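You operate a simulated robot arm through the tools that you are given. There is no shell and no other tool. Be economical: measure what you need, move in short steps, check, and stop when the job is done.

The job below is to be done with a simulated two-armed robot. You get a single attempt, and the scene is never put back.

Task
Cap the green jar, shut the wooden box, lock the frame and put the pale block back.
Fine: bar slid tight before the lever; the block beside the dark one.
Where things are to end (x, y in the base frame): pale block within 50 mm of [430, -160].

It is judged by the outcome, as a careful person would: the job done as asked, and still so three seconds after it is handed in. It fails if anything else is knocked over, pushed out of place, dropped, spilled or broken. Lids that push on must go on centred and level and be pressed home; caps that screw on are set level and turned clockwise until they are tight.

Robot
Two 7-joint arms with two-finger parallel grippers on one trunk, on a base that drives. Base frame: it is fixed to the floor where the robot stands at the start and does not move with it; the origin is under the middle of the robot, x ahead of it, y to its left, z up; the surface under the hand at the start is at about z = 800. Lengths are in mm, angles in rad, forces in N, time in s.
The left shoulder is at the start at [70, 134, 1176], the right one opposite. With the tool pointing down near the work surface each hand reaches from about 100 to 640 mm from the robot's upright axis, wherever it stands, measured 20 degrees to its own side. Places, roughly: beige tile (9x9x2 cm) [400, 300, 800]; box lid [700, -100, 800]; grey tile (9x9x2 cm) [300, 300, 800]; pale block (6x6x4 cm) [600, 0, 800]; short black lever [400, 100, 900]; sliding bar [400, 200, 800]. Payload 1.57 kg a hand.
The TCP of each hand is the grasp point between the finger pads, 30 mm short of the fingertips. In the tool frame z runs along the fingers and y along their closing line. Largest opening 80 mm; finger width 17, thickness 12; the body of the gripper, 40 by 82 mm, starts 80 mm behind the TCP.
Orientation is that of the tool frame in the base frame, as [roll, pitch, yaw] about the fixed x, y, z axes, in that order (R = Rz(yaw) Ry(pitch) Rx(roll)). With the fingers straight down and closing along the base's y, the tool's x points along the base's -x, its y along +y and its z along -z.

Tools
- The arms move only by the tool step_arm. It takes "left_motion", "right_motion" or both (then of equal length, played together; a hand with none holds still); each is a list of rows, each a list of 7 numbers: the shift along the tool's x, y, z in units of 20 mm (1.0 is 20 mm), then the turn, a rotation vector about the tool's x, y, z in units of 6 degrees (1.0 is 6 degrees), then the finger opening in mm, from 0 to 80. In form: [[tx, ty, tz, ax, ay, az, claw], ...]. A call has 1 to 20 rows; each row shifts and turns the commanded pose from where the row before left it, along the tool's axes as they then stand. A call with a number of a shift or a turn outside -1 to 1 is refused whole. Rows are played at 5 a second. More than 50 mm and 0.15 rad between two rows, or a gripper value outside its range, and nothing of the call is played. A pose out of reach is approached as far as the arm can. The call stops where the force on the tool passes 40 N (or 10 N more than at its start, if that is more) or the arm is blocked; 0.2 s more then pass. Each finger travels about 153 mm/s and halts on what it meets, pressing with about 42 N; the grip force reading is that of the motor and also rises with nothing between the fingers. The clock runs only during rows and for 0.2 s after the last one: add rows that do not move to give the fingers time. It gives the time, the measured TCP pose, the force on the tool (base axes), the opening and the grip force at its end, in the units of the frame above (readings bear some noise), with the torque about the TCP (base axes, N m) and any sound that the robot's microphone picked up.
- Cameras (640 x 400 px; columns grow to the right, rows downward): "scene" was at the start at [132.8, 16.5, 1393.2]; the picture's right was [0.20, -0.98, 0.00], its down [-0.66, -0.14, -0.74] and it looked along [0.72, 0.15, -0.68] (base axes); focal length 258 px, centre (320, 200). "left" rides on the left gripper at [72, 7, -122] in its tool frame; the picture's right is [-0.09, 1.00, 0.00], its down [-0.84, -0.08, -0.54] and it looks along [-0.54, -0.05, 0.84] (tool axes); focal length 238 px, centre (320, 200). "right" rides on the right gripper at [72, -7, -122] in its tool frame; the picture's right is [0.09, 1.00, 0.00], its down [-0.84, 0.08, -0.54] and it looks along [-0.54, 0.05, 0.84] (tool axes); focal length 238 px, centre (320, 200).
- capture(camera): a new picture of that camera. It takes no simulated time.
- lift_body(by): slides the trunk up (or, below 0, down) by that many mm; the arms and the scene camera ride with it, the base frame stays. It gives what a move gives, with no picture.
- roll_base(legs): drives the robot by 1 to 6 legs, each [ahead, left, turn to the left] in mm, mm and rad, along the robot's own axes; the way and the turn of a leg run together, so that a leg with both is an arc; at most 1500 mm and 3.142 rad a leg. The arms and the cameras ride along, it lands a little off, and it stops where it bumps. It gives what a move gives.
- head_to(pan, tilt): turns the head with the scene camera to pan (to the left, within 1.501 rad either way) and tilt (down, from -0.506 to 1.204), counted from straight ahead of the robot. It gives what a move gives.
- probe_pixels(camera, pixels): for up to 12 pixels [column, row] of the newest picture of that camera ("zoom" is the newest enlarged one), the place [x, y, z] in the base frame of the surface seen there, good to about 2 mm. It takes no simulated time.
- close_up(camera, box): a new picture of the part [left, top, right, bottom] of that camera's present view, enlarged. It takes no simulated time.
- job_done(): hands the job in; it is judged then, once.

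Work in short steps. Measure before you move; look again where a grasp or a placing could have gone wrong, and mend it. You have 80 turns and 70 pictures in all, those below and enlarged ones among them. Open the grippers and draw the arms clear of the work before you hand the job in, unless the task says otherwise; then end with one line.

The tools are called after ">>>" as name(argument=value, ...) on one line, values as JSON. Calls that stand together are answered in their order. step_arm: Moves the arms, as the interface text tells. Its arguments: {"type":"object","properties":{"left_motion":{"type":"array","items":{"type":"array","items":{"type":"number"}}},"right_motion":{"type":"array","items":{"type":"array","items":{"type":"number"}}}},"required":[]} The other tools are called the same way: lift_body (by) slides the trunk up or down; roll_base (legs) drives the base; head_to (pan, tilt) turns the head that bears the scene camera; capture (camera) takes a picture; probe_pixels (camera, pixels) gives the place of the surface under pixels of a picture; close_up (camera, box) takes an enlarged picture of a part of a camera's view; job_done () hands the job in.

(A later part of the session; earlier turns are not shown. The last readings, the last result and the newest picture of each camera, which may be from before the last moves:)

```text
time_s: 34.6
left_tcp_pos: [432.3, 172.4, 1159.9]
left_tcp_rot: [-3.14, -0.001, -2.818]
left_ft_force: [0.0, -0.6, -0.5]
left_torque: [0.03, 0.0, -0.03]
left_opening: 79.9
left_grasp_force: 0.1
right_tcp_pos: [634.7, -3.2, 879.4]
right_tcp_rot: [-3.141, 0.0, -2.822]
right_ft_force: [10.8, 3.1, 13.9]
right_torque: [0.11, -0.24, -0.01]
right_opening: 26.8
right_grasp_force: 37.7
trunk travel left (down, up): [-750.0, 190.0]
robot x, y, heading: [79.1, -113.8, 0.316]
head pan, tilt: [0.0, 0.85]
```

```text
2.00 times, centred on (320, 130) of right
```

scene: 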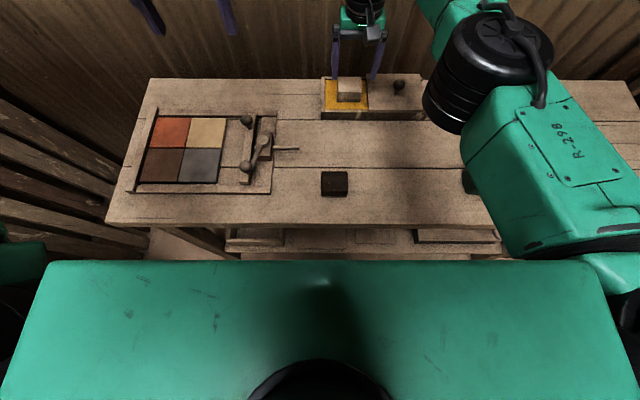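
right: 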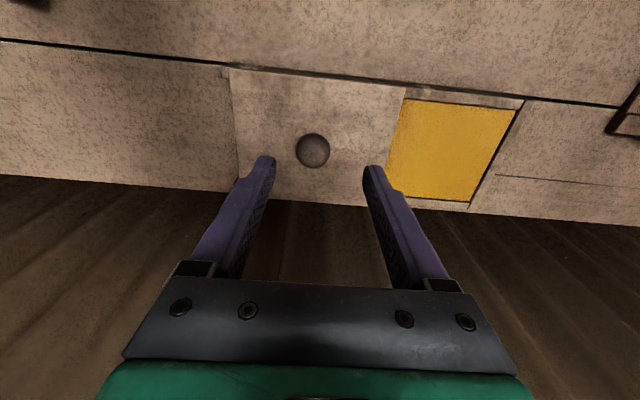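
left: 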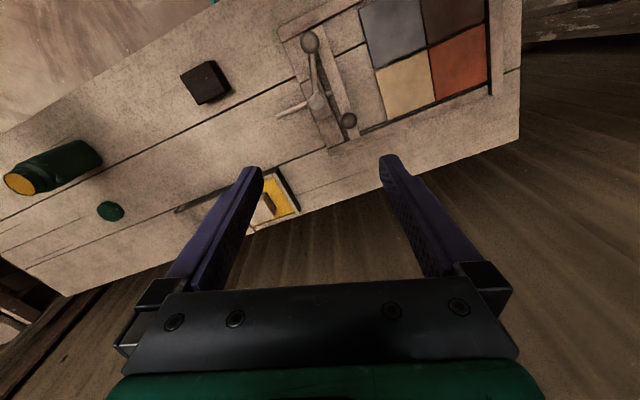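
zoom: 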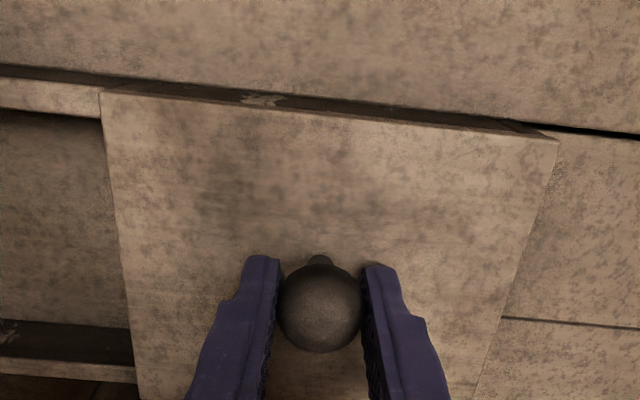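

Box is covered. Releasing the knob and lifting; then I check the lid's position.

>>> step_arm(right_motion=[[0, 0, 0, 0, 0, 0, 40], [0, 0, 0, 0, 0, 0, 60], [0, 0, 0, 0, 0, 0, 60], [0, 0, -1, 0, 0, 0, 60], [0, 0, -1, 0, 0, 0, 60], [0, 0, -1, 0, 0, 0, 60], [0.8, 0, -1, 0, 0, 0, 60], [1, 0, -1, 0, 0, 0, 60], [1, 0, -1, 0, 0, 0, 60], [1, 0, 0, 0, 0, 0, 60], [1, 0, 0, 0, 0, 0, 60]])

>>> close_up(camera="scene", box=[300, 150, 460, 250])

>>> probe_pixels(camera="zoom", pixels=[[88, 230], [95, 322], [90, 185], [284, 185], [302, 305], [95, 305], [286, 330], [195, 185], [195, 300]])

```text
time_s: 37.0
left_tcp_pos: [431.5, 172.8, 1160.3]
left_tcp_rot: [3.141, -0.001, -2.818]
left_ft_force: [-0.2, -0.2, 0.6]
left_torque: [-0.01, -0.01, -0.01]
left_opening: 80.0
left_grasp_force: 0.1
right_tcp_pos: [542.6, -34.6, 997.8]
right_tcp_rot: [3.141, 0.001, -2.822]
right_ft_force: [-1.2, 1.1, 0.4]
right_torque: [0.0, 0.01, -0.01]
right_opening: 60.1
right_grasp_force: 0.2
trunk travel left (down, up): [-750.0, 190.0]
robot x, y, heading: [75.8, -106.1, 0.322]
head pan, tilt: [0.0, 0.85]
```

```text
4.00 times, centred on (380, 200) of scene
```

zoom: 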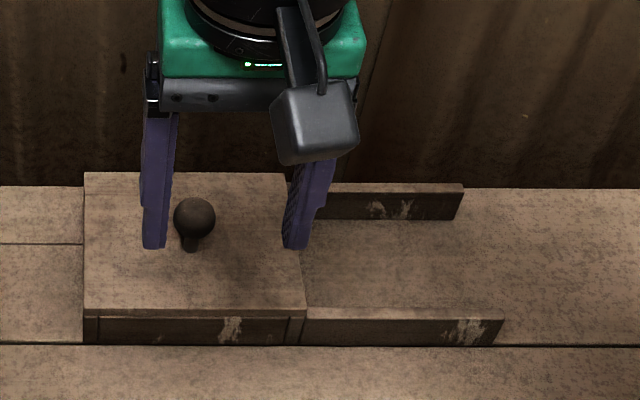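

```text
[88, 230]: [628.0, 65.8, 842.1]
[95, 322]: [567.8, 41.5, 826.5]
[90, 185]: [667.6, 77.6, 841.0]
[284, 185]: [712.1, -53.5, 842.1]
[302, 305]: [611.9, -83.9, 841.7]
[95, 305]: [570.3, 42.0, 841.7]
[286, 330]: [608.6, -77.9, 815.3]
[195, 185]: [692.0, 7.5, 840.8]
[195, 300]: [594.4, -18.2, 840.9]
```

Lid covers the box, flush. Now the frame: I enlarge it and measure bar, knob, gap and lever.

>>> close_up(camera="scene", box=[120, 190, 320, 315])

>>> probe_pixels(camera="zoom", pixels=[[405, 98], [405, 85], [405, 110], [385, 235], [385, 220], [438, 150], [345, 110], [330, 210], [395, 130], [380, 190], [415, 190], [500, 145]])

```text
3.20 times, centred on (220, 252) of scene
```

zoom: 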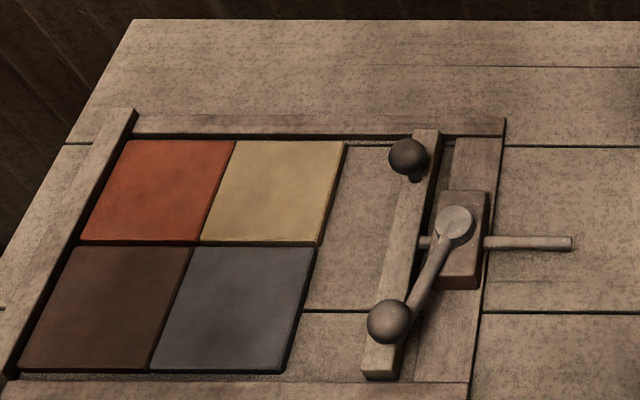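

```text
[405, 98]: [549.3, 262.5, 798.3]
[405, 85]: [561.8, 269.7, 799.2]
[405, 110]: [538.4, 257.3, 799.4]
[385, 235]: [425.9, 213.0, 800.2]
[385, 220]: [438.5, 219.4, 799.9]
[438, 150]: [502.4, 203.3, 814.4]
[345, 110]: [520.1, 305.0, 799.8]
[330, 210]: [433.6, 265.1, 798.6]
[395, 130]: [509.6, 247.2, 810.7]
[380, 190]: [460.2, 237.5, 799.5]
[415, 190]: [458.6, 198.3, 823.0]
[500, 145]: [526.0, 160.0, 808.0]
```

Now probing with the right pixel positions from this enlarged view (knob (407,155), ball (388,320), pivot (455,225)).

>>> probe_pixels(camera="zoom", pixels=[[407, 155], [407, 145], [407, 170], [388, 322], [388, 308], [455, 222], [405, 220], [380, 365], [342, 150], [316, 250], [295, 350], [424, 240]])

>>> probe_pixels(camera="zoom", pixels=[[385, 240], [410, 240], [340, 165], [312, 265], [288, 360], [428, 275], [475, 210], [475, 270], [570, 243], [88, 190], [120, 150], [370, 355]])

```text
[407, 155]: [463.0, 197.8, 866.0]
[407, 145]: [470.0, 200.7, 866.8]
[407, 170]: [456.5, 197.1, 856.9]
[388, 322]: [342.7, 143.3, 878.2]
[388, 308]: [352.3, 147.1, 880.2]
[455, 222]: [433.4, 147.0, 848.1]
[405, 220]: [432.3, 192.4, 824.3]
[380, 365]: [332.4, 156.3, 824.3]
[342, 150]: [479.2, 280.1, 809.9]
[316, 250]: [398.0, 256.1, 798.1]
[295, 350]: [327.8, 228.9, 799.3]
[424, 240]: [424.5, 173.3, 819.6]
```

```text
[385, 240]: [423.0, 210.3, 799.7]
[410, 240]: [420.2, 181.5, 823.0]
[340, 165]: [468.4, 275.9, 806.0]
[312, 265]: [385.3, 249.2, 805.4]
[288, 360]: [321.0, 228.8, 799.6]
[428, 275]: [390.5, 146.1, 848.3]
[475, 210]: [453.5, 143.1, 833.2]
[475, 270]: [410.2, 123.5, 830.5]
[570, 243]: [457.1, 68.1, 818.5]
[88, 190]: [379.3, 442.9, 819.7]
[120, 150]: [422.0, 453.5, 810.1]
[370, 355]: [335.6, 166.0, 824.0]
```

Knob centre ≈ table-frame (506,43.5), ball z≈855; bar needs ≈62 mm to the tile edge (y'≈115.7). Lowering left hand above the knob, and drawing the right hand back a bit.

>>> step_arm(left_motion=[[-1, 0.35, 0, 0, 0, 0, 60], [-1, 0.35, 0, 0, 0, 0, 60], [-0.1, 0.02, 1, 0, 0, 0, 60], [0, 0, 1, 0, 0, 0, 60], [0, 0, 1, 0, 0, 0, 60], [0, 0, 1, 0, 0, 0, 60], [0, 0, 1, 0, 0, 0, 60], [0, 0, 1, 0, 0, 0, 60], [0, 0, 1, 0, 0, 0, 60], [0, 0, 1, 0, 0, 0, 60], [0, 0, 1, 0, 0, 0, 60], [0, 0, 1, 0, 0, 0, 60], [0, 0, 1, 0, 0, 0, 60], [0, 0, 0.5, 0, 0, 0, 60], [0, 0, 0, 0, 0, 0, 60]], right_motion=[[0, -0.5, -1, 0, 0, 0, 60], [0, -1, -1, 0, 0, 0, 60], [0.5, -1, -1, 0, 0, 0, 60], [1, -1, -1, 0, 0, 0, 60], [1, -1, 0, 0, 0, 0, 60], [1, -1, 0, 0, 0, 0, 60], [0, 0, 0, 0, 0, 0, 60], [0, 0, 0, 0, 0, 0, 60], [0, 0, 0, 0, 0, 0, 60], [0, 0, 0, 0, 0, 0, 60], [0, 0, 0, 0, 0, 0, 60], [0, 0, 0, 0, 0, 0, 60], [0, 0, 0, 0, 0, 0, 60], [0, 0, 0, 0, 0, 0, 60], [0, 0, 0, 0, 0, 0, 60]])

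>>> capture(camera="left")

```text
time_s: 40.2
left_tcp_pos: [467.2, 198.8, 930.0]
left_tcp_rot: [-3.14, -0.001, -2.82]
left_ft_force: [0.2, 0.0, -0.8]
left_torque: [-0.02, 0.01, 0.02]
left_opening: 60.1
left_grasp_force: 0.0
right_tcp_pos: [510.6, -159.8, 1077.5]
right_tcp_rot: [-3.141, 0.0, -2.822]
right_ft_force: [0.3, -0.1, 0.2]
right_torque: [-0.03, 0.01, 0.0]
right_opening: 60.1
right_grasp_force: 0.1
trunk travel left (down, up): [-750.0, 190.0]
robot x, y, heading: [79.0, -111.1, 0.321]
head pan, tilt: [0.0, 0.85]
```

```text
39 pictures are left
```

left: 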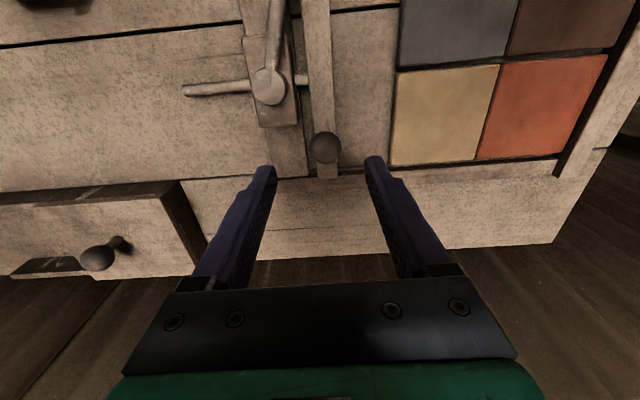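

TCP at (506,43), knob is centred between fingers. Down to z≈861 and close.

>>> step_arm(left_motion=[[0, 0, 1, 0, 0, 0, 60], [0, 0, 1, 0, 0, 0, 60], [0, 0, 1, 0, 0, 0, 60], [0, 0, 0.45, 0, 0, 0, 60], [0, 0, 0, 0, 0, 0, 60], [0, 0, 0, 0, 0, 0, 35], [0, 0, 0, 0, 0, 0, 18], [0, 0, 0, 0, 0, 0, 18], [0, 0, 0, 0, 0, 0, 18]])

>>> capture(camera="left")

```text
time_s: 42.2
left_tcp_pos: [467.0, 200.0, 863.7]
left_tcp_rot: [-3.14, 0.002, -2.82]
left_ft_force: [0.0, 0.4, -1.9]
left_torque: [0.08, -0.03, 0.01]
left_opening: 27.2
left_grasp_force: 37.4
right_tcp_pos: [510.5, -156.4, 1078.3]
right_tcp_rot: [-3.142, 0.0, -2.822]
right_ft_force: [0.4, -0.6, 0.7]
right_torque: [0.04, -0.03, 0.01]
right_opening: 59.9
right_grasp_force: 0.0
trunk travel left (down, up): [-750.0, 190.0]
robot x, y, heading: [76.6, -110.5, 0.322]
head pan, tilt: [0.0, 0.85]
```

```text
38 pictures are left
```

left: 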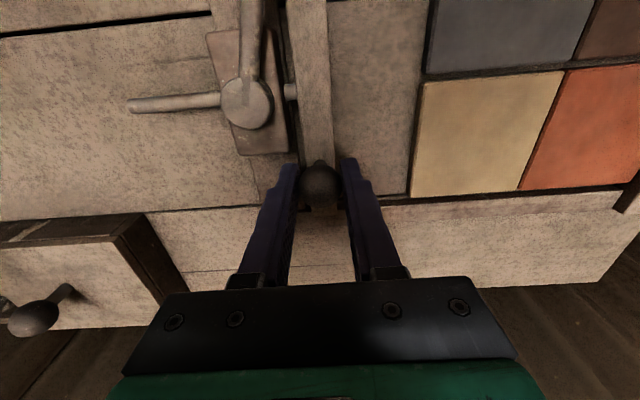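

Knob gripped. Sliding the bar +y' 52 mm first, then I'll feel for contact with the tiles.

>>> step_arm(left_motion=[[0, 0.4, 0, 0, 0, 0, 18], [0, 0.4, 0, 0, 0, 0, 18], [0, 0.4, 0, 0, 0, 0, 18], [0, 0.4, 0, 0, 0, 0, 18], [0, 0.4, 0, 0, 0, 0, 18], [0, 0.4, 0, 0, 0, 0, 18], [0, 0, 0, 0, 0, 0, 18]])

>>> capture(camera="left")

```text
time_s: 43.8
left_tcp_pos: [452.2, 245.2, 863.5]
left_tcp_rot: [-3.141, 0.004, -2.818]
left_ft_force: [4.7, 0.7, 12.5]
left_torque: [0.0, -0.1, -0.06]
left_opening: 26.7
left_grasp_force: 38.0
right_tcp_pos: [511.2, -159.9, 1077.9]
right_tcp_rot: [3.14, 0.0, -2.821]
right_ft_force: [-0.5, -0.4, 0.3]
right_torque: [0.0, 0.02, 0.0]
right_opening: 60.0
right_grasp_force: 0.0
trunk travel left (down, up): [-750.0, 190.0]
robot x, y, heading: [76.2, -111.1, 0.323]
head pan, tilt: [0.0, 0.85]
```

```text
37 pictures are left
```

left: 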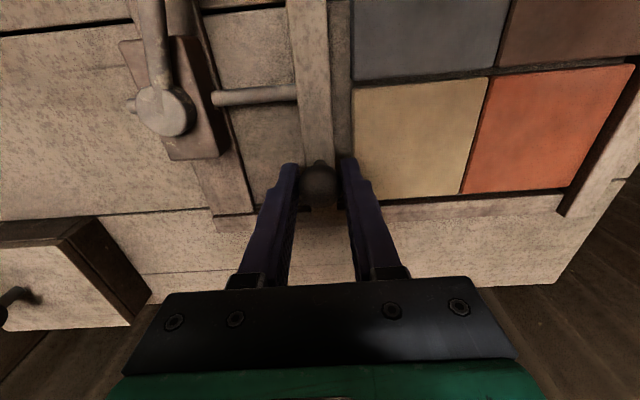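

About 10 mm gap left. Pushing in 2 mm steps until the force along y' rises.

>>> step_arm(left_motion=[[0, 0.1, 0, 0, 0, 0, 18], [0, 0.1, 0, 0, 0, 0, 18], [0, 0.1, 0, 0, 0, 0, 18], [0, 0.1, 0, 0, 0, 0, 18], [0, 0.1, 0, 0, 0, 0, 18], [0, 0, 0, 0, 0, 0, 18]])

>>> capture(camera="left")

```text
time_s: 45.2
left_tcp_pos: [449.1, 254.2, 863.1]
left_tcp_rot: [3.141, 0.004, -2.821]
left_ft_force: [10.8, 3.7, 24.5]
left_torque: [-0.05, -0.08, -0.02]
left_opening: 27.0
left_grasp_force: 37.9
right_tcp_pos: [511.4, -161.0, 1077.8]
right_tcp_rot: [3.139, -0.001, -2.821]
right_ft_force: [-0.2, 0.6, 0.5]
right_torque: [-0.02, -0.03, 0.0]
right_opening: 60.4
right_grasp_force: 0.0
trunk travel left (down, up): [-750.0, 190.0]
robot x, y, heading: [80.1, -110.9, 0.321]
head pan, tilt: [0.0, 0.85]
```

```text
36 pictures are left
```

left: 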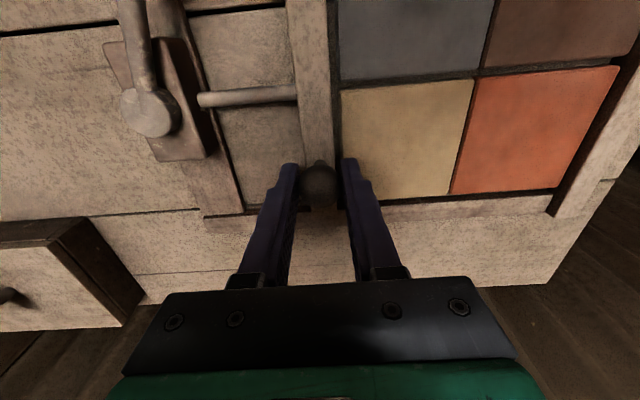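

Sideways and upward bias has built up (x' 11 N, z 24 N); I relieve it slightly and continue with 1.5 mm steps; ~4 mm gap left.

>>> step_arm(left_motion=[[-0.04, 0, -0.06, 0, 0, 0, 18], [0, 0.08, 0, 0, 0, 0, 18], [0, 0.08, 0, 0, 0, 0, 18], [0, 0.08, 0, 0, 0, 0, 18], [0, 0, 0, 0, 0, 0, 18]])

>>> close_up(camera="left", box=[200, 0, 520, 220])

```text
time_s: 46.4
left_tcp_pos: [448.5, 256.6, 863.3]
left_tcp_rot: [-3.141, 0.002, -2.82]
left_ft_force: [8.9, -3.1, 17.8]
left_torque: [-0.14, 0.05, 0.06]
left_opening: 27.0
left_grasp_force: 37.6
right_tcp_pos: [510.9, -161.8, 1079.0]
right_tcp_rot: [3.138, -0.001, -2.823]
right_ft_force: [-0.1, -0.1, 1.0]
right_torque: [0.05, 0.0, 0.0]
right_opening: 59.8
right_grasp_force: 0.0
trunk travel left (down, up): [-750.0, 190.0]
robot x, y, heading: [76.5, -110.0, 0.318]
head pan, tilt: [0.0, 0.85]
```

```text
1.82 times, centred on (360, 110) of left
```

zoom: 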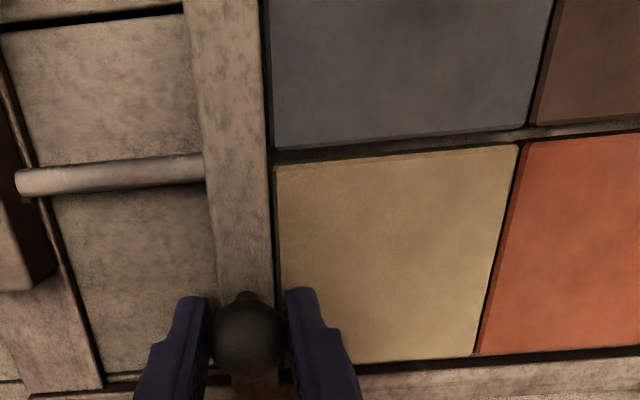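

y' resistance now −6 N with a hairline gap at (270,200). Pushing on in 1 mm steps.

>>> step_arm(left_motion=[[0, 0.06, 0, 0, 0, 0, 18], [0, 0.06, 0, 0, 0, 0, 18], [0, 0.06, 0, 0, 0, 0, 18], [0, 0.06, 0, 0, 0, 0, 18], [0, 0, 0, 0, 0, 0, 18]])

>>> close_up(camera="left", box=[200, 0, 520, 220])

```text
time_s: 47.6
left_tcp_pos: [447.2, 257.4, 862.4]
left_tcp_rot: [3.141, -0.001, -2.823]
left_ft_force: [8.9, -23.8, 2.1]
left_torque: [-0.2, -0.38, -0.18]
left_opening: 27.0
left_grasp_force: 37.7
right_tcp_pos: [513.6, -165.0, 1076.8]
right_tcp_rot: [3.134, -0.001, -2.821]
right_ft_force: [0.1, 0.3, -0.3]
right_torque: [-0.01, 0.01, -0.03]
right_opening: 59.8
right_grasp_force: 0.1
trunk travel left (down, up): [-750.0, 190.0]
robot x, y, heading: [75.3, -112.5, 0.317]
head pan, tilt: [0.0, 0.85]
```

```text
1.82 times, centred on (360, 110) of left
```

zoom: 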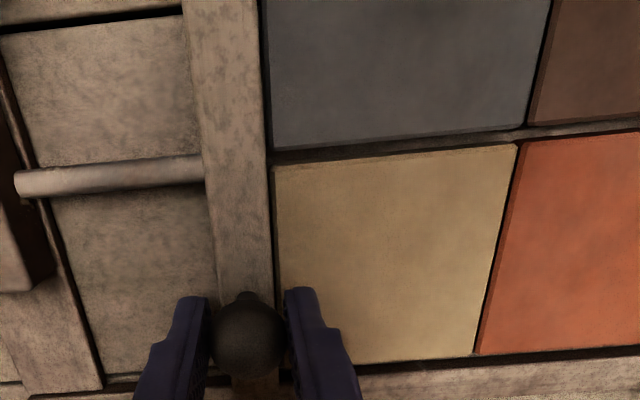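

Resistance along y' is 25 N with no motion: bar is tight. Releasing the knob, rising, and looking at the lever.

>>> step_arm(left_motion=[[0, -0.04, 0, 0, 0, 0, 18], [0, 0, 0, 0, 0, 0, 34], [0, 0, 0, 0, 0, 0, 44], [0, 0, 0, 0, 0, 0, 44], [0, 0, -1, 0, 0, 0, 44], [0, 0, -1, 0, 0, 0, 44], [0, 0, -1, 0, 0, 0, 44], [0.5, 0.5, -1, 0, 0, 0, 44], [0.5, 0.5, -1, 0, 0, 0, 44], [0.5, 1, -0.5, 0, 0, 0, 44]])

>>> capture(camera="left")

>>> close_up(camera="scene", box=[200, 210, 310, 310])

```text
time_s: 49.8
left_tcp_pos: [404.3, 291.8, 972.2]
left_tcp_rot: [-3.141, 0.0, -2.82]
left_ft_force: [-0.1, -0.1, -0.5]
left_torque: [-0.02, -0.04, -0.02]
left_opening: 44.0
left_grasp_force: 0.0
right_tcp_pos: [510.9, -157.5, 1079.0]
right_tcp_rot: [-3.14, 0.002, -2.822]
right_ft_force: [-1.0, 0.4, 0.7]
right_torque: [-0.02, -0.01, -0.01]
right_opening: 60.1
right_grasp_force: 0.0
trunk travel left (down, up): [-750.0, 190.0]
robot x, y, heading: [78.9, -109.6, 0.318]
head pan, tilt: [0.0, 0.85]
```

```text
33 pictures are left
```

left: 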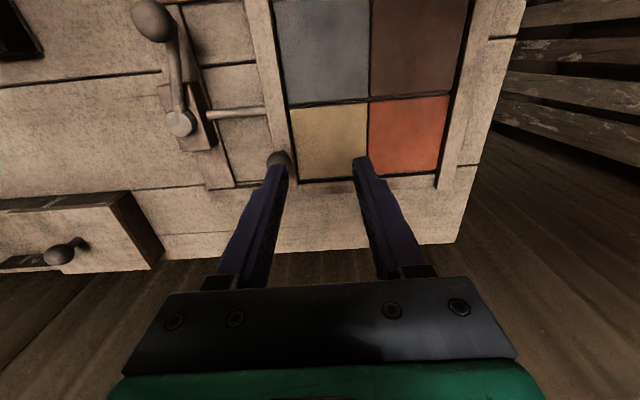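

```text
4.00 times, centred on (255, 260) of scene
```

zoom: 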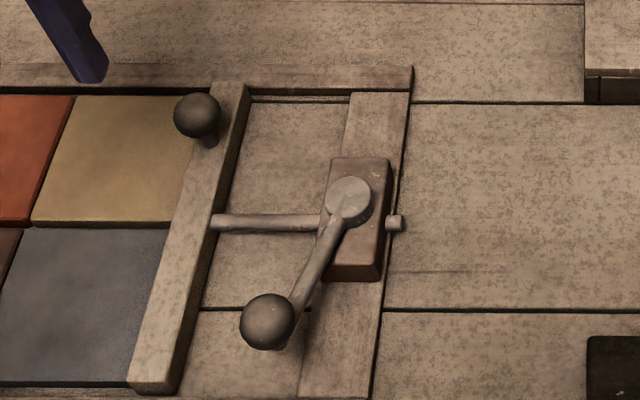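

Bar stays against the tiles. Measuring lever ball (268,322) and pivot (350,200) again.

>>> probe_pixels(camera="zoom", pixels=[[268, 322], [268, 305], [250, 322], [286, 322], [350, 198], [315, 265], [325, 250], [268, 340], [375, 240], [355, 265]])

```text
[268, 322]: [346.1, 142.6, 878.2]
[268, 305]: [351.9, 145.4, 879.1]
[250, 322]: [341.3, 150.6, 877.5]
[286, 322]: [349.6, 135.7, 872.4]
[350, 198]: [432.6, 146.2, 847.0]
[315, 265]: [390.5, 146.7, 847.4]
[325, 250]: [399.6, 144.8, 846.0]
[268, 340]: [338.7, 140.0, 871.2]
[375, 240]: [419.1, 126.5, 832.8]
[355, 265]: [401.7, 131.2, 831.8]
```

Ball centre ≈ table-frame (379,28), z≈867; pivot (457,3.5), arm 82 mm at 17° to the left. I bring the left hand over the ball, turned 17° so that it closes along the tangent.

>>> step_arm(left_motion=[[0.689, -0.876, 0, 0, 0, 0, 56], [0.689, -0.876, 0, 0, 0, 0, 56], [0.689, -0.876, 0, 0, 0, 0, 56], [0.689, -0.876, 0, 0, 0, 0, 56], [0.689, -0.876, 0, 0, 0, 0, 56], [0.689, -0.876, 0, 0, 0, 0, 56], [0.689, -0.876, 0, 0, 0, 0, 56], [0, 0, 0, 0, 0, 1, 56], [0, 0, 0, 0, 0, 1, 56], [0, 0, 0, 0, 0, 0.9, 56], [0, 0, 1, 0, 0, 0, 56], [0, 0, 1, 0, 0, 0, 56], [0, 0, 0, 0, 0, 0, 56]])

>>> capture(camera="left")

```text
time_s: 52.6
left_tcp_pos: [354.2, 144.8, 934.0]
left_tcp_rot: [-3.139, 0.0, -3.123]
left_ft_force: [0.0, 0.4, 0.1]
left_torque: [-0.02, 0.01, -0.01]
left_opening: 55.9
left_grasp_force: 0.0
right_tcp_pos: [510.8, -160.0, 1078.4]
right_tcp_rot: [-3.14, -0.001, -2.822]
right_ft_force: [0.1, 0.1, 0.2]
right_torque: [0.0, -0.02, 0.0]
right_opening: 59.9
right_grasp_force: 0.1
trunk travel left (down, up): [-750.0, 190.0]
robot x, y, heading: [77.3, -110.4, 0.322]
head pan, tilt: [0.0, 0.85]
```

```text
31 pictures are left
```

left: 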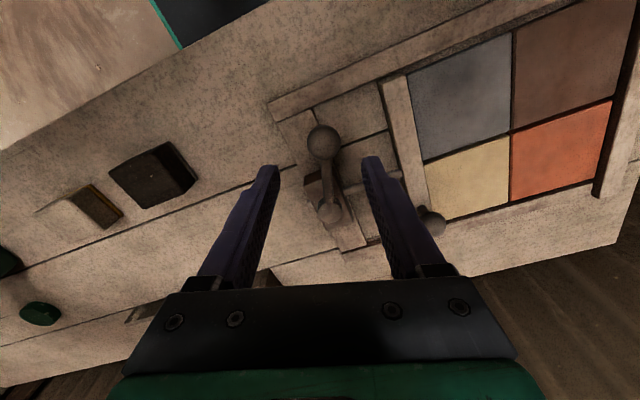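

Ball is between the fingers (322 of 270–370). Down to z≈868 and close.

>>> step_arm(left_motion=[[0.12, 0, 1, 0, 0, 0, 56], [0, 0, 1, 0, 0, 0, 56], [0, 0, 1, 0, 0, 0, 56], [0, 0, 0.2, 0, 0, 0, 56], [0, 0, 0, 0, 0, 0, 35], [0, 0, 0, 0, 0, 0, 18], [0, 0, 0, 0, 0, 0, 18], [0, 0, 0, 0, 0, 0, 18]])

>>> capture(camera="left")

```text
time_s: 54.4
left_tcp_pos: [349.6, 144.8, 869.2]
left_tcp_rot: [-3.138, 0.0, -3.124]
left_ft_force: [-0.6, -1.4, -4.3]
left_torque: [-0.01, -0.27, -0.14]
left_opening: 26.9
left_grasp_force: 37.3
right_tcp_pos: [511.4, -159.4, 1078.5]
right_tcp_rot: [-3.141, -0.001, -2.822]
right_ft_force: [0.8, 0.6, -0.1]
right_torque: [0.0, 0.03, 0.04]
right_opening: 60.0
right_grasp_force: 0.1
trunk travel left (down, up): [-750.0, 190.0]
robot x, y, heading: [79.6, -108.4, 0.322]
head pan, tilt: [0.0, 0.85]
```

```text
30 pictures are left
```

left: 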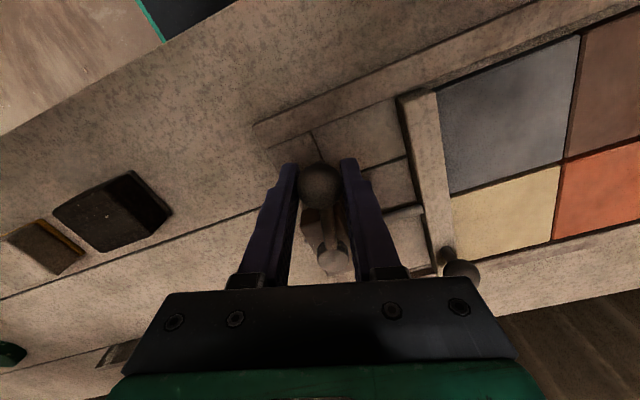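

Ball gripped. Testing the turn to the right (toward −y') by 2 rows of 6° along the arc (radius 83).

>>> step_arm(left_motion=[[-0.022, -0.434, 0, 0, 0, -1, 18], [-0.022, -0.434, 0, 0, 0, -1, 18], [0, 0, 0, 0, 0, 0, 18]])

```text
time_s: 55.2
left_tcp_pos: [352.2, 127.8, 869.0]
left_tcp_rot: [-3.139, -0.002, -2.913]
left_ft_force: [2.1, -0.8, -7.0]
left_torque: [-0.01, 0.14, -0.14]
left_opening: 26.9
left_grasp_force: 37.2
right_tcp_pos: [512.3, -159.1, 1077.0]
right_tcp_rot: [-3.141, -0.001, -2.823]
right_ft_force: [-0.1, 0.4, -0.4]
right_torque: [0.01, 0.01, 0.01]
right_opening: 59.8
right_grasp_force: 0.0
trunk travel left (down, up): [-750.0, 190.0]
robot x, y, heading: [78.2, -110.2, 0.318]
head pan, tilt: [0.0, 0.85]
```

It turns freely this way. Continuing 4 more rows.

>>> step_arm(left_motion=[[-0.022, -0.434, 0, 0, 0, -1, 18], [-0.022, -0.434, 0, 0, 0, -1, 18], [-0.022, -0.434, 0, 0, 0, -1, 18], [-0.022, -0.434, 0, 0, 0, -1, 18], [0, 0, 0, 0, 0, 0, 18]])

>>> close_up(camera="scene", box=[200, 200, 310, 310])

```text
time_s: 56.4
left_tcp_pos: [365.2, 100.4, 868.7]
left_tcp_rot: [-3.14, 0.001, -2.489]
left_ft_force: [-3.8, 17.5, 6.4]
left_torque: [0.17, -0.01, 0.18]
left_opening: 26.4
left_grasp_force: 38.0
right_tcp_pos: [509.9, -156.2, 1078.6]
right_tcp_rot: [-3.138, 0.0, -2.82]
right_ft_force: [0.4, 0.6, -0.7]
right_torque: [-0.03, -0.02, 0.0]
right_opening: 60.4
right_grasp_force: 0.0
trunk travel left (down, up): [-750.0, 190.0]
robot x, y, heading: [78.7, -113.7, 0.321]
head pan, tilt: [0.0, 0.85]
```

```text
3.64 times, centred on (255, 255) of scene
```

zoom: 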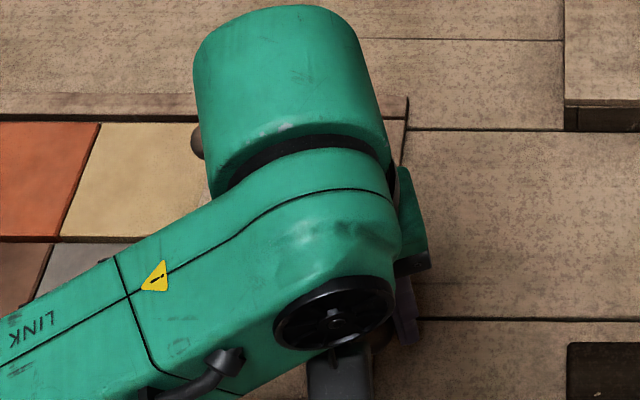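

Resistance begins (~17 N) after ~34°. One more small row to see whether it is a stop or lock stiffness.

>>> step_arm(left_motion=[[-0.01, -0.217, 0, 0, 0, -0.5, 18], [0, 0, 0, 0, 0, 0, 18], [0, 0, 0, 0, 0, 0, 18]])

>>> capture(camera="left")

```text
time_s: 57.2
left_tcp_pos: [366.4, 100.6, 867.9]
left_tcp_rot: [3.141, 0.0, -2.439]
left_ft_force: [-11.5, 35.1, 11.8]
left_torque: [0.29, -0.25, 0.08]
left_opening: 26.6
left_grasp_force: 37.7
right_tcp_pos: [507.6, -152.2, 1080.5]
right_tcp_rot: [-3.133, 0.002, -2.822]
right_ft_force: [0.3, -1.0, -0.3]
right_torque: [-0.02, -0.04, 0.01]
right_opening: 59.9
right_grasp_force: 0.1
trunk travel left (down, up): [-750.0, 190.0]
robot x, y, heading: [78.7, -108.7, 0.321]
head pan, tilt: [0.0, 0.85]
```

```text
28 pictures are left
```

left: 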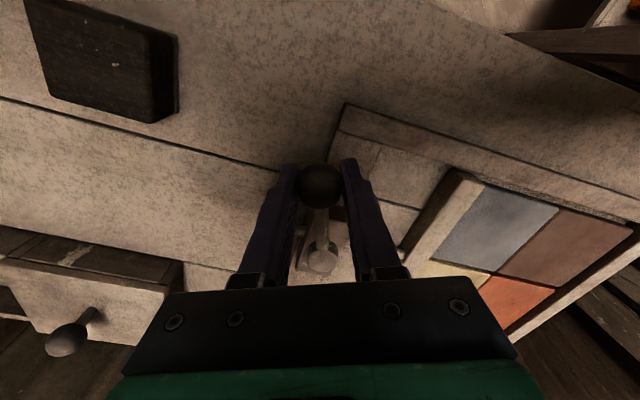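

Hard stop at −16° (35 N, no motion), a 34° swing. Before deciding which end is locked, I swing back left and feel past the starting angle.

>>> step_arm(left_motion=[[-0.01, 0.217, 0, 0, 0, 0.5, 18], [-0.022, 0.434, 0, 0, 0, 1, 18], [-0.022, 0.434, 0, 0, 0, 1, 18], [-0.022, 0.434, 0, 0, 0, 1, 18], [-0.022, 0.434, 0, 0, 0, 1, 18], [-0.022, 0.434, 0, 0, 0, 1, 18], [-0.022, 0.434, 0, 0, 0, 1, 18], [0, 0, 0, 0, 0, 0, 18]])

>>> step_arm(left_motion=[[-0.022, 0.434, 0, 0, 0, 1, 18], [-0.022, 0.434, 0, 0, 0, 1, 18], [0, 0, 0, 0, 0, 0, 18]])

```text
time_s: 59.0
left_tcp_pos: [347.8, 142.2, 868.6]
left_tcp_rot: [-3.141, -0.001, -3.124]
left_ft_force: [-5.5, -2.5, 0.8]
left_torque: [-0.07, 0.68, -0.33]
left_opening: 26.9
left_grasp_force: 38.1
right_tcp_pos: [508.1, -159.1, 1078.6]
right_tcp_rot: [3.14, 0.001, -2.821]
right_ft_force: [0.4, 0.2, 0.0]
right_torque: [0.02, -0.01, -0.01]
right_opening: 60.0
right_grasp_force: 0.0
trunk travel left (down, up): [-750.0, 190.0]
robot x, y, heading: [78.9, -111.1, 0.323]
head pan, tilt: [0.0, 0.85]
```

```text
time_s: 59.6
left_tcp_pos: [348.5, 149.3, 868.9]
left_tcp_rot: [-3.118, 0.001, 2.952]
left_ft_force: [-0.1, -23.5, 10.0]
left_torque: [0.28, 0.98, 0.02]
left_opening: 27.3
left_grasp_force: 37.8
right_tcp_pos: [510.6, -163.0, 1078.5]
right_tcp_rot: [3.138, 0.002, -2.824]
right_ft_force: [0.5, 0.1, 0.5]
right_torque: [-0.04, 0.02, -0.03]
right_opening: 60.1
right_grasp_force: 0.0
trunk travel left (down, up): [-750.0, 190.0]
robot x, y, heading: [76.6, -113.9, 0.319]
head pan, tilt: [0.0, 0.85]
stopped in row 3 (left hand): the force on the tool passed its limit at 44 N (the readings are from after the stop); the commanded pose is now the measured one
```

The left side is blocked right at the start angle (44 N), so right is the locking end. Re-aligning the tool and swinging right to the stop again, firmly.

>>> step_arm(left_motion=[[0, 0, 0, 0, 0, -1, 18], [0, 0, 0, 0, 0, -1, 18], [-0.022, -0.434, 0, 0, 0, -1, 18], [-0.022, -0.434, 0, 0, 0, -1, 18], [-0.022, -0.434, 0, 0, 0, -1, 18], [-0.022, -0.434, 0, 0, 0, -1, 18], [-0.022, -0.434, 0, 0, 0, -1, 18], [-0.022, -0.434, 0, 0, 0, -1, 18], [-0.02, -0.35, 0, 0, 0, -0.4, 18], [0, 0, 0, 0, 0, 0, 18], [0, 0, 0, 0, 0, 0, 18]])

```text
time_s: 62.0
left_tcp_pos: [365.0, 100.2, 868.3]
left_tcp_rot: [-3.132, -0.014, -2.447]
left_ft_force: [-30.2, -7.0, -11.5]
left_torque: [0.11, 0.03, 0.19]
left_opening: 26.8
left_grasp_force: 37.4
right_tcp_pos: [505.4, -160.8, 1081.2]
right_tcp_rot: [-3.141, 0.005, -2.822]
right_ft_force: [0.5, 0.1, 0.3]
right_torque: [-0.01, 0.04, -0.04]
right_opening: 59.7
right_grasp_force: 0.0
trunk travel left (down, up): [-750.0, 190.0]
robot x, y, heading: [77.1, -111.4, 0.323]
head pan, tilt: [0.0, 0.85]
```

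Ball is back at the stop, but the force is mostly radial (29 N). I relax radially by 3 mm and push 3 mm tangentially.

>>> step_arm(left_motion=[[0.15, -0.08, 0.03, 0, 0, 0, 18], [0, -0.08, 0, 0, 0, 0, 18], [0, 0, 0, 0, 0, 0, 18], [0, 0, 0, 0, 0, 0, 18]])

```text
time_s: 63.0
left_tcp_pos: [364.5, 100.8, 867.8]
left_tcp_rot: [-3.133, -0.01, -2.444]
left_ft_force: [-28.4, 10.5, -4.6]
left_torque: [0.16, -0.16, 0.19]
left_opening: 26.9
left_grasp_force: 37.9
right_tcp_pos: [505.4, -157.1, 1081.6]
right_tcp_rot: [-3.138, 0.007, -2.822]
right_ft_force: [-0.9, -0.5, 0.1]
right_torque: [-0.01, 0.02, -0.01]
right_opening: 59.8
right_grasp_force: 0.0
trunk travel left (down, up): [-750.0, 190.0]
robot x, y, heading: [76.2, -110.8, 0.319]
head pan, tilt: [0.0, 0.85]
```

Tangential push is 25 N against the stop, no more motion — lever is home. Easing, releasing and lifting to look.

>>> step_arm(left_motion=[[0.1, 0.08, 0, 0, 0, 0, 18], [0, 0, 0, 0, 0, 0, 34], [0, 0, 0, 0, 0, 0, 48], [0, 0, 0, 0, 0, 0, 48], [0, 0, -1, 0, 0, 0, 48], [0, 0, -1, 0, 0, 0, 48], [0, 0, -1, 0, 0, 0, 48], [0, 0, -1, 0, 0, 0, 48], [0, 1, -1, 0, 0, 0.8, 48], [0, 1, -1, 0, 0, 1, 48], [0, 1, -1, 0, 0, 1, 48], [0, 1, -1, 0, 0, 1, 48], [0, 1, -1, 0, 0, 0, 48]])

>>> capture(camera="left")

>>> close_up(camera="scene", box=[170, 200, 310, 310])

```text
time_s: 65.8
left_tcp_pos: [331.6, 200.7, 1040.1]
left_tcp_rot: [-3.126, -0.009, -2.846]
left_ft_force: [0.0, 0.3, 0.2]
left_torque: [-0.04, 0.0, -0.01]
left_opening: 47.8
left_grasp_force: 0.1
left hand out of reach, approached as far as the arm can: row 10, 11
right_tcp_pos: [511.1, -160.1, 1078.4]
right_tcp_rot: [3.14, 0.001, -2.822]
right_ft_force: [0.8, 0.6, -0.1]
right_torque: [-0.04, -0.04, 0.01]
right_opening: 60.1
right_grasp_force: 0.1
trunk travel left (down, up): [-750.0, 190.0]
robot x, y, heading: [75.4, -110.1, 0.32]
head pan, tilt: [0.0, 0.85]
```

```text
27 pictures are left
```

left: 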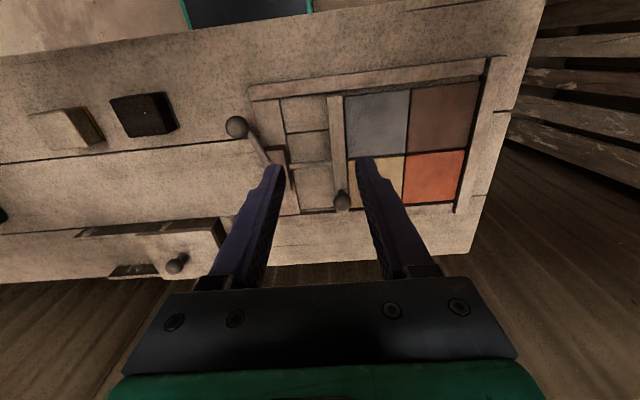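

```text
3.64 times, centred on (240, 255) of scene
```

zoom: 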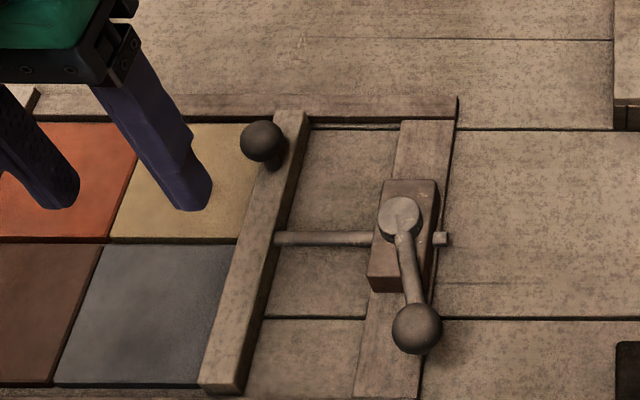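

Lever is swung right, bar against tiles. Checking the bar/tile joint from the left camera.

>>> close_up(camera="left", box=[220, 60, 420, 215])

```text
2.58 times, centred on (320, 138) of left
```

zoom: 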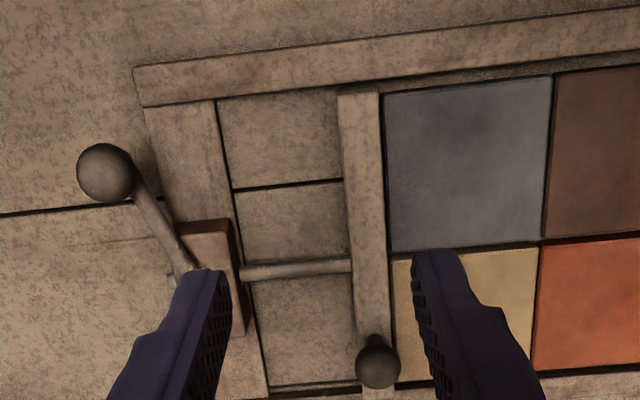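

Joint is tight. Next the jar: raising the left hand, then driving 345 mm to the right and looking.

>>> step_arm(left_motion=[[0, 0, -1, 0, 0, 0, 60], [0, 0, -1, 0, 0, 0, 70], [0, 0, -1, 0, 0, 0, 80]])

>>> roll_base(legs=[[0, -345, 0]])

>>> capture(camera="scene")

```text
time_s: 66.6
left_tcp_pos: [332.6, 199.4, 1102.3]
left_tcp_rot: [-3.128, -0.011, -2.843]
left_ft_force: [0.2, -0.6, 0.1]
left_torque: [0.01, 0.0, 0.0]
left_opening: 79.7
left_grasp_force: 0.0
right_tcp_pos: [512.1, -160.7, 1079.2]
right_tcp_rot: [3.14, -0.001, -2.822]
right_ft_force: [-0.4, 0.1, -0.8]
right_torque: [-0.01, 0.0, 0.02]
right_opening: 60.3
right_grasp_force: 0.1
trunk travel left (down, up): [-750.0, 190.0]
robot x, y, heading: [74.9, -110.9, 0.318]
head pan, tilt: [0.0, 0.85]
```

```text
time_s: 68.9
left_tcp_pos: [439.8, -119.4, 1102.7]
left_tcp_rot: [-3.125, -0.008, -2.839]
left_ft_force: [0.4, -0.5, -0.5]
left_torque: [-0.02, -0.02, 0.03]
left_opening: 80.1
left_grasp_force: 0.1
right_tcp_pos: [617.8, -480.1, 1078.9]
right_tcp_rot: [-3.14, 0.0, -2.819]
right_ft_force: [0.9, -0.7, -0.8]
right_torque: [0.01, 0.0, 0.0]
right_opening: 59.7
right_grasp_force: 0.0
trunk travel left (down, up): [-750.0, 190.0]
robot x, y, heading: [186.7, -432.8, 0.322]
head pan, tilt: [0.0, 0.85]
```

```text
24 pictures are left
```

scene: 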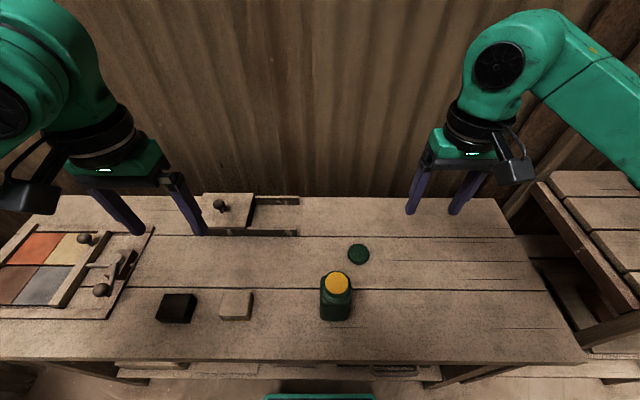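

Everything else stands as left. Enlarging the jar (337,295) and cap (358,254).

>>> close_up(camera="scene", box=[300, 235, 396, 325])

>>> probe_pixels(camera="zoom", pixels=[[260, 82], [260, 60], [230, 82], [290, 82], [260, 108], [165, 205], [125, 205], [206, 205], [165, 168], [165, 240], [110, 300], [225, 300]])

```text
4.44 times, centred on (348, 280) of scene
```

zoom: 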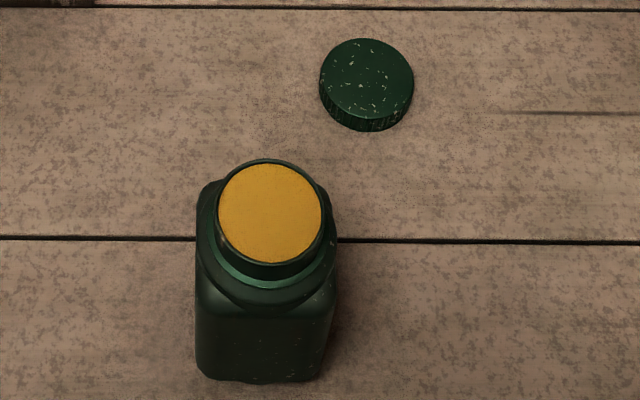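

```text
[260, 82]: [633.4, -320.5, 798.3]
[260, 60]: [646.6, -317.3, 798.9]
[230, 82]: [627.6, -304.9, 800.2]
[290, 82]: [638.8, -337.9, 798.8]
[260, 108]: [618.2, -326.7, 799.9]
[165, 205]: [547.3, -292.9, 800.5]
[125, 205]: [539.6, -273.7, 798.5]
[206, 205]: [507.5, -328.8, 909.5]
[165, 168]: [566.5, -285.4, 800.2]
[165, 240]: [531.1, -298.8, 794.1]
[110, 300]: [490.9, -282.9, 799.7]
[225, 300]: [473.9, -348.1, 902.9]
```

Re-probing with the actual pixel positions of cap and jar in this enlargement.

>>> probe_pixels(camera="zoom", pixels=[[366, 78], [325, 78], [408, 78], [366, 44], [366, 112], [222, 210], [320, 210], [270, 163], [270, 210], [272, 262], [200, 330], [332, 330]])

>>> probe_pixels(camera="zoom", pixels=[[201, 190], [328, 190], [260, 285], [200, 280], [332, 280], [260, 330], [260, 375], [366, 124], [225, 230], [316, 230], [248, 163], [290, 163]])

```text
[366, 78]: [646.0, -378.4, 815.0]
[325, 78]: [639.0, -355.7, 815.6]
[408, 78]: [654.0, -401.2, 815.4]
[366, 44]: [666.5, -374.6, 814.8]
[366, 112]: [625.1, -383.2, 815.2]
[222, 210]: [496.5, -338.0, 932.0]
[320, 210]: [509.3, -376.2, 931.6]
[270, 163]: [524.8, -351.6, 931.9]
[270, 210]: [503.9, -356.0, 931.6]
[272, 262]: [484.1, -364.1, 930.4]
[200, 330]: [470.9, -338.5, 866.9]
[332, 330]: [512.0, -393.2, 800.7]
```

```text
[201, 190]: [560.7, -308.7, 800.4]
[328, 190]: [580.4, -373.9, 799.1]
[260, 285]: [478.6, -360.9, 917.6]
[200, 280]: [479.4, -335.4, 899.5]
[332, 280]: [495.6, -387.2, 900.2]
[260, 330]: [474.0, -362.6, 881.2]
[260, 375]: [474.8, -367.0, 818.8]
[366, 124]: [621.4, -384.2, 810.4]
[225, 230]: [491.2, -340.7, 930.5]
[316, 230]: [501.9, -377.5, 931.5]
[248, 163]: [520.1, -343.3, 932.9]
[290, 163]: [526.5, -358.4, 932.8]
```

Cap centre is table-frame (495,-562), Ø≈48, top 815.5; neck centre (367,-497), top 932, smooth with a bead. Moving the right hand over the cap for a closer look.

>>> step_arm(right_motion=[[-0.584, 0.875, 0, 0, 0, 0, 74], [-0.584, 0.875, 0, 0, 0, 0, 74], [-0.584, 0.875, 0, 0, 0, 0, 74], [-0.584, 0.875, 0, 0, 0, 0, 74], [-0.584, 0.875, 0, 0, 0, 0, 74], [0, 0, 1, 0, 0, 0, 74], [0, 0, 1, 0, 0, 0, 74], [0, 0, 1, 0, 0, 0, 74], [0, 0, 1, 0, 0, 0, 74], [0, 0, 1, 0, 0, 0, 74], [0, 0, 1, 0, 0, 0, 74], [0, 0, 1, 0, 0, 0, 74], [0, 0, 1, 0, 0, 0, 74], [0, 0, 1, 0, 0, 0, 74], [0, 0, 0, 0, 0, 0, 74]])

>>> capture(camera="right")

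>>> close_up(camera="right", box=[260, 0, 480, 140])

```text
time_s: 72.1
left_tcp_pos: [438.9, -120.7, 1101.7]
left_tcp_rot: [-3.127, -0.01, -2.839]
left_ft_force: [0.2, 0.3, 0.5]
left_torque: [-0.02, 0.02, -0.02]
left_opening: 79.8
left_grasp_force: 0.1
right_tcp_pos: [645.0, -380.3, 898.2]
right_tcp_rot: [3.141, 0.001, -2.817]
right_ft_force: [0.3, -0.2, -0.5]
right_torque: [0.0, -0.02, 0.01]
right_opening: 74.0
right_grasp_force: 0.0
trunk travel left (down, up): [-750.0, 190.0]
robot x, y, heading: [185.0, -430.1, 0.319]
head pan, tilt: [0.0, 0.85]
```

```text
22 pictures are left
```

right: 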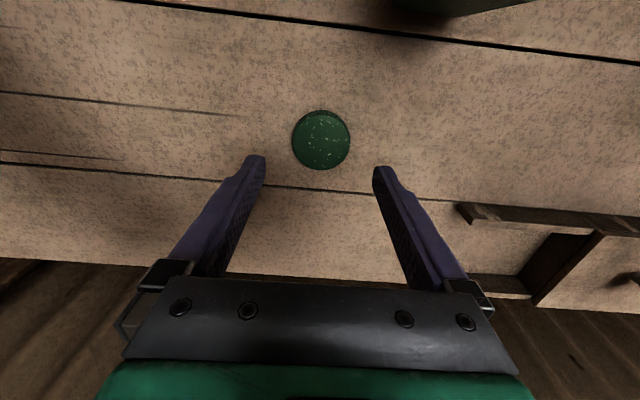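

```text
2.86 times, centred on (370, 70) of right
```

zoom: 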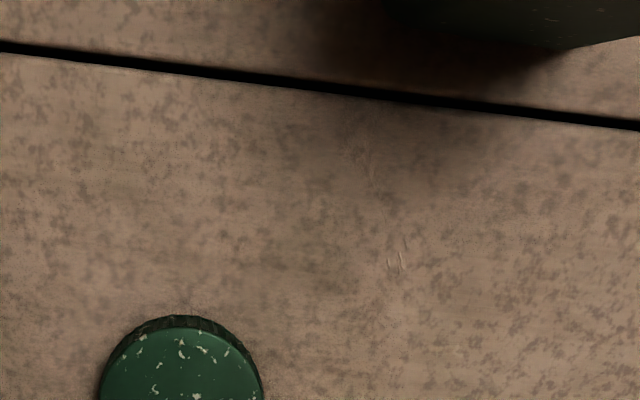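

Right hand is centred on the cap. The cap's rim is ribbed (screw type), so I'll hold the jar with the left hand tilted 45° while turning. First turning both wrists in place: left +90°, right −90° (room for clockwise turning).

>>> step_arm(left_motion=[[0, 0, 0, 0, 0, 1, 80], [0, 0, 0, 0, 0, 1, 80], [0, 0, 0, 0, 0, 1, 80], [0, 0, 0, 0, 0, 1, 80], [0, 0, 0, 0, 0, 1, 80], [0, 0, 0, 0, 0, 1, 80], [0, 0, 0, 0, 0, 1, 80], [0, 0, 0, 0, 0, 1, 80], [0, 0, 0, 0, 0, 1, 80], [0, 0, 0, 0, 0, 1, 80], [0, 0, 0, 0, 0, 1, 80], [0, 0, 0, 0, 0, 1, 80], [0, 0, 0, 0, 0, 1, 80], [0, 0, 0, 0, 0, 1, 80], [0, 0, 0, 0, 0, 1, 80], [0, 0, 0, 0, 0, 0, 80]], right_motion=[[0, 0, 0, 0, 0, -1, 74], [0, 0, 0, 0, 0, -1, 74], [0, 0, 0, 0, 0, -1, 74], [0, 0, 0, 0, 0, -1, 74], [0, 0, 0, 0, 0, -1, 74], [0, 0, 0, 0, 0, -1, 74], [0, 0, 0, 0, 0, -1, 74], [0, 0, 0, 0, 0, -1, 74], [0, 0, 0, 0, 0, -1, 74], [0, 0, 0, 0, 0, -1, 74], [0, 0, 0, 0, 0, -1, 74], [0, 0, 0, 0, 0, -1, 74], [0, 0, 0, 0, 0, -1, 74], [0, 0, 0, 0, 0, -1, 74], [0, 0, 0, 0, 0, -1, 74], [0, 0, 0, 0, 0, 0, 74]])

```text
time_s: 75.5
left_tcp_pos: [438.2, -120.4, 1101.4]
left_tcp_rot: [-3.132, 0.015, 1.872]
left_ft_force: [-0.4, -0.3, -0.7]
left_torque: [-0.01, -0.04, -0.02]
left_opening: 79.8
left_grasp_force: 0.0
right_tcp_pos: [645.4, -379.1, 898.5]
right_tcp_rot: [3.141, 0.0, -2.139]
right_ft_force: [-0.4, -0.8, -0.2]
right_torque: [0.0, -0.03, -0.01]
right_opening: 74.0
right_grasp_force: 0.0
right hand out of reach, approached as far as the arm can: row 7, 8, 9, 10, 11, 12, 13, 14, 15
trunk travel left (down, up): [-750.0, 190.0]
robot x, y, heading: [179.2, -428.0, 0.316]
head pan, tilt: [0.0, 0.85]
```

Left wrist turned; right stopped at yaw −2.14 (joint limit), fine. Now tilting the left 45° while the right descends to z≈832 and grips the cap.

>>> step_arm(left_motion=[[0, 0, 0, 0, -1, 0, 80], [0, 0, 0, 0, -1, 0, 80], [0, 0, 0, 0, -1, 0, 80], [0, 0, 0, 0, -1, 0, 80], [0, 0, 0, 0, -1, 0, 80], [0, 0, 0, 0, -1, 0, 80], [0, 0, 0, 0, -1, 0, 80], [0, 0, 0, 0, -0.5, 0, 80], [0, 0, 0, 0, 0, 0, 80]], right_motion=[[0, 0, 0.9, 0, 0, 0, 74], [0, 0, 0.9, 0, 0, 0, 74], [0, 0, 0.9, 0, 0, 0, 74], [0, 0, 0.6, 0, 0, 0, 74], [0, 0, 0, 0, 0, 0, 74], [0, 0, 0, 0, 0, 0, 55], [0, 0, 0, 0, 0, 0, 40], [0, 0, 0, 0, 0, 0, 40], [0, 0, 0, 0, 0, 0, 40]])

>>> capture(camera="scene")

```text
time_s: 77.5
left_tcp_pos: [438.8, -119.3, 1101.7]
left_tcp_rot: [-3.128, 0.801, 1.884]
left_ft_force: [-0.6, -0.4, -0.5]
left_torque: [0.02, 0.03, -0.01]
left_opening: 80.1
left_grasp_force: 0.1
right_tcp_pos: [646.2, -377.7, 833.3]
right_tcp_rot: [-3.141, -0.001, -2.14]
right_ft_force: [0.7, -0.7, -0.5]
right_torque: [0.02, -0.04, 0.0]
right_opening: 48.2
right_grasp_force: 42.4
trunk travel left (down, up): [-750.0, 190.0]
robot x, y, heading: [184.2, -429.2, 0.324]
head pan, tilt: [0.0, 0.85]
```

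```text
20 pictures are left
```

scene: 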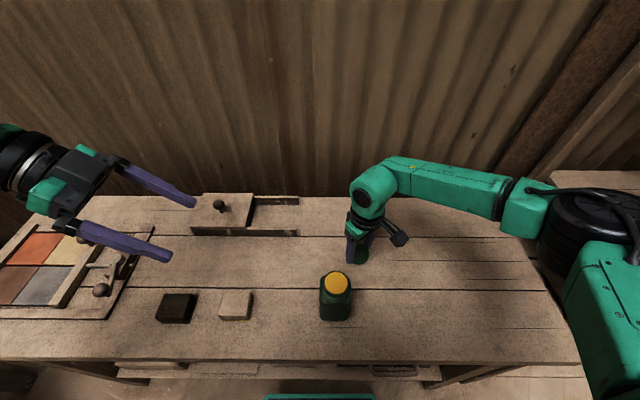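

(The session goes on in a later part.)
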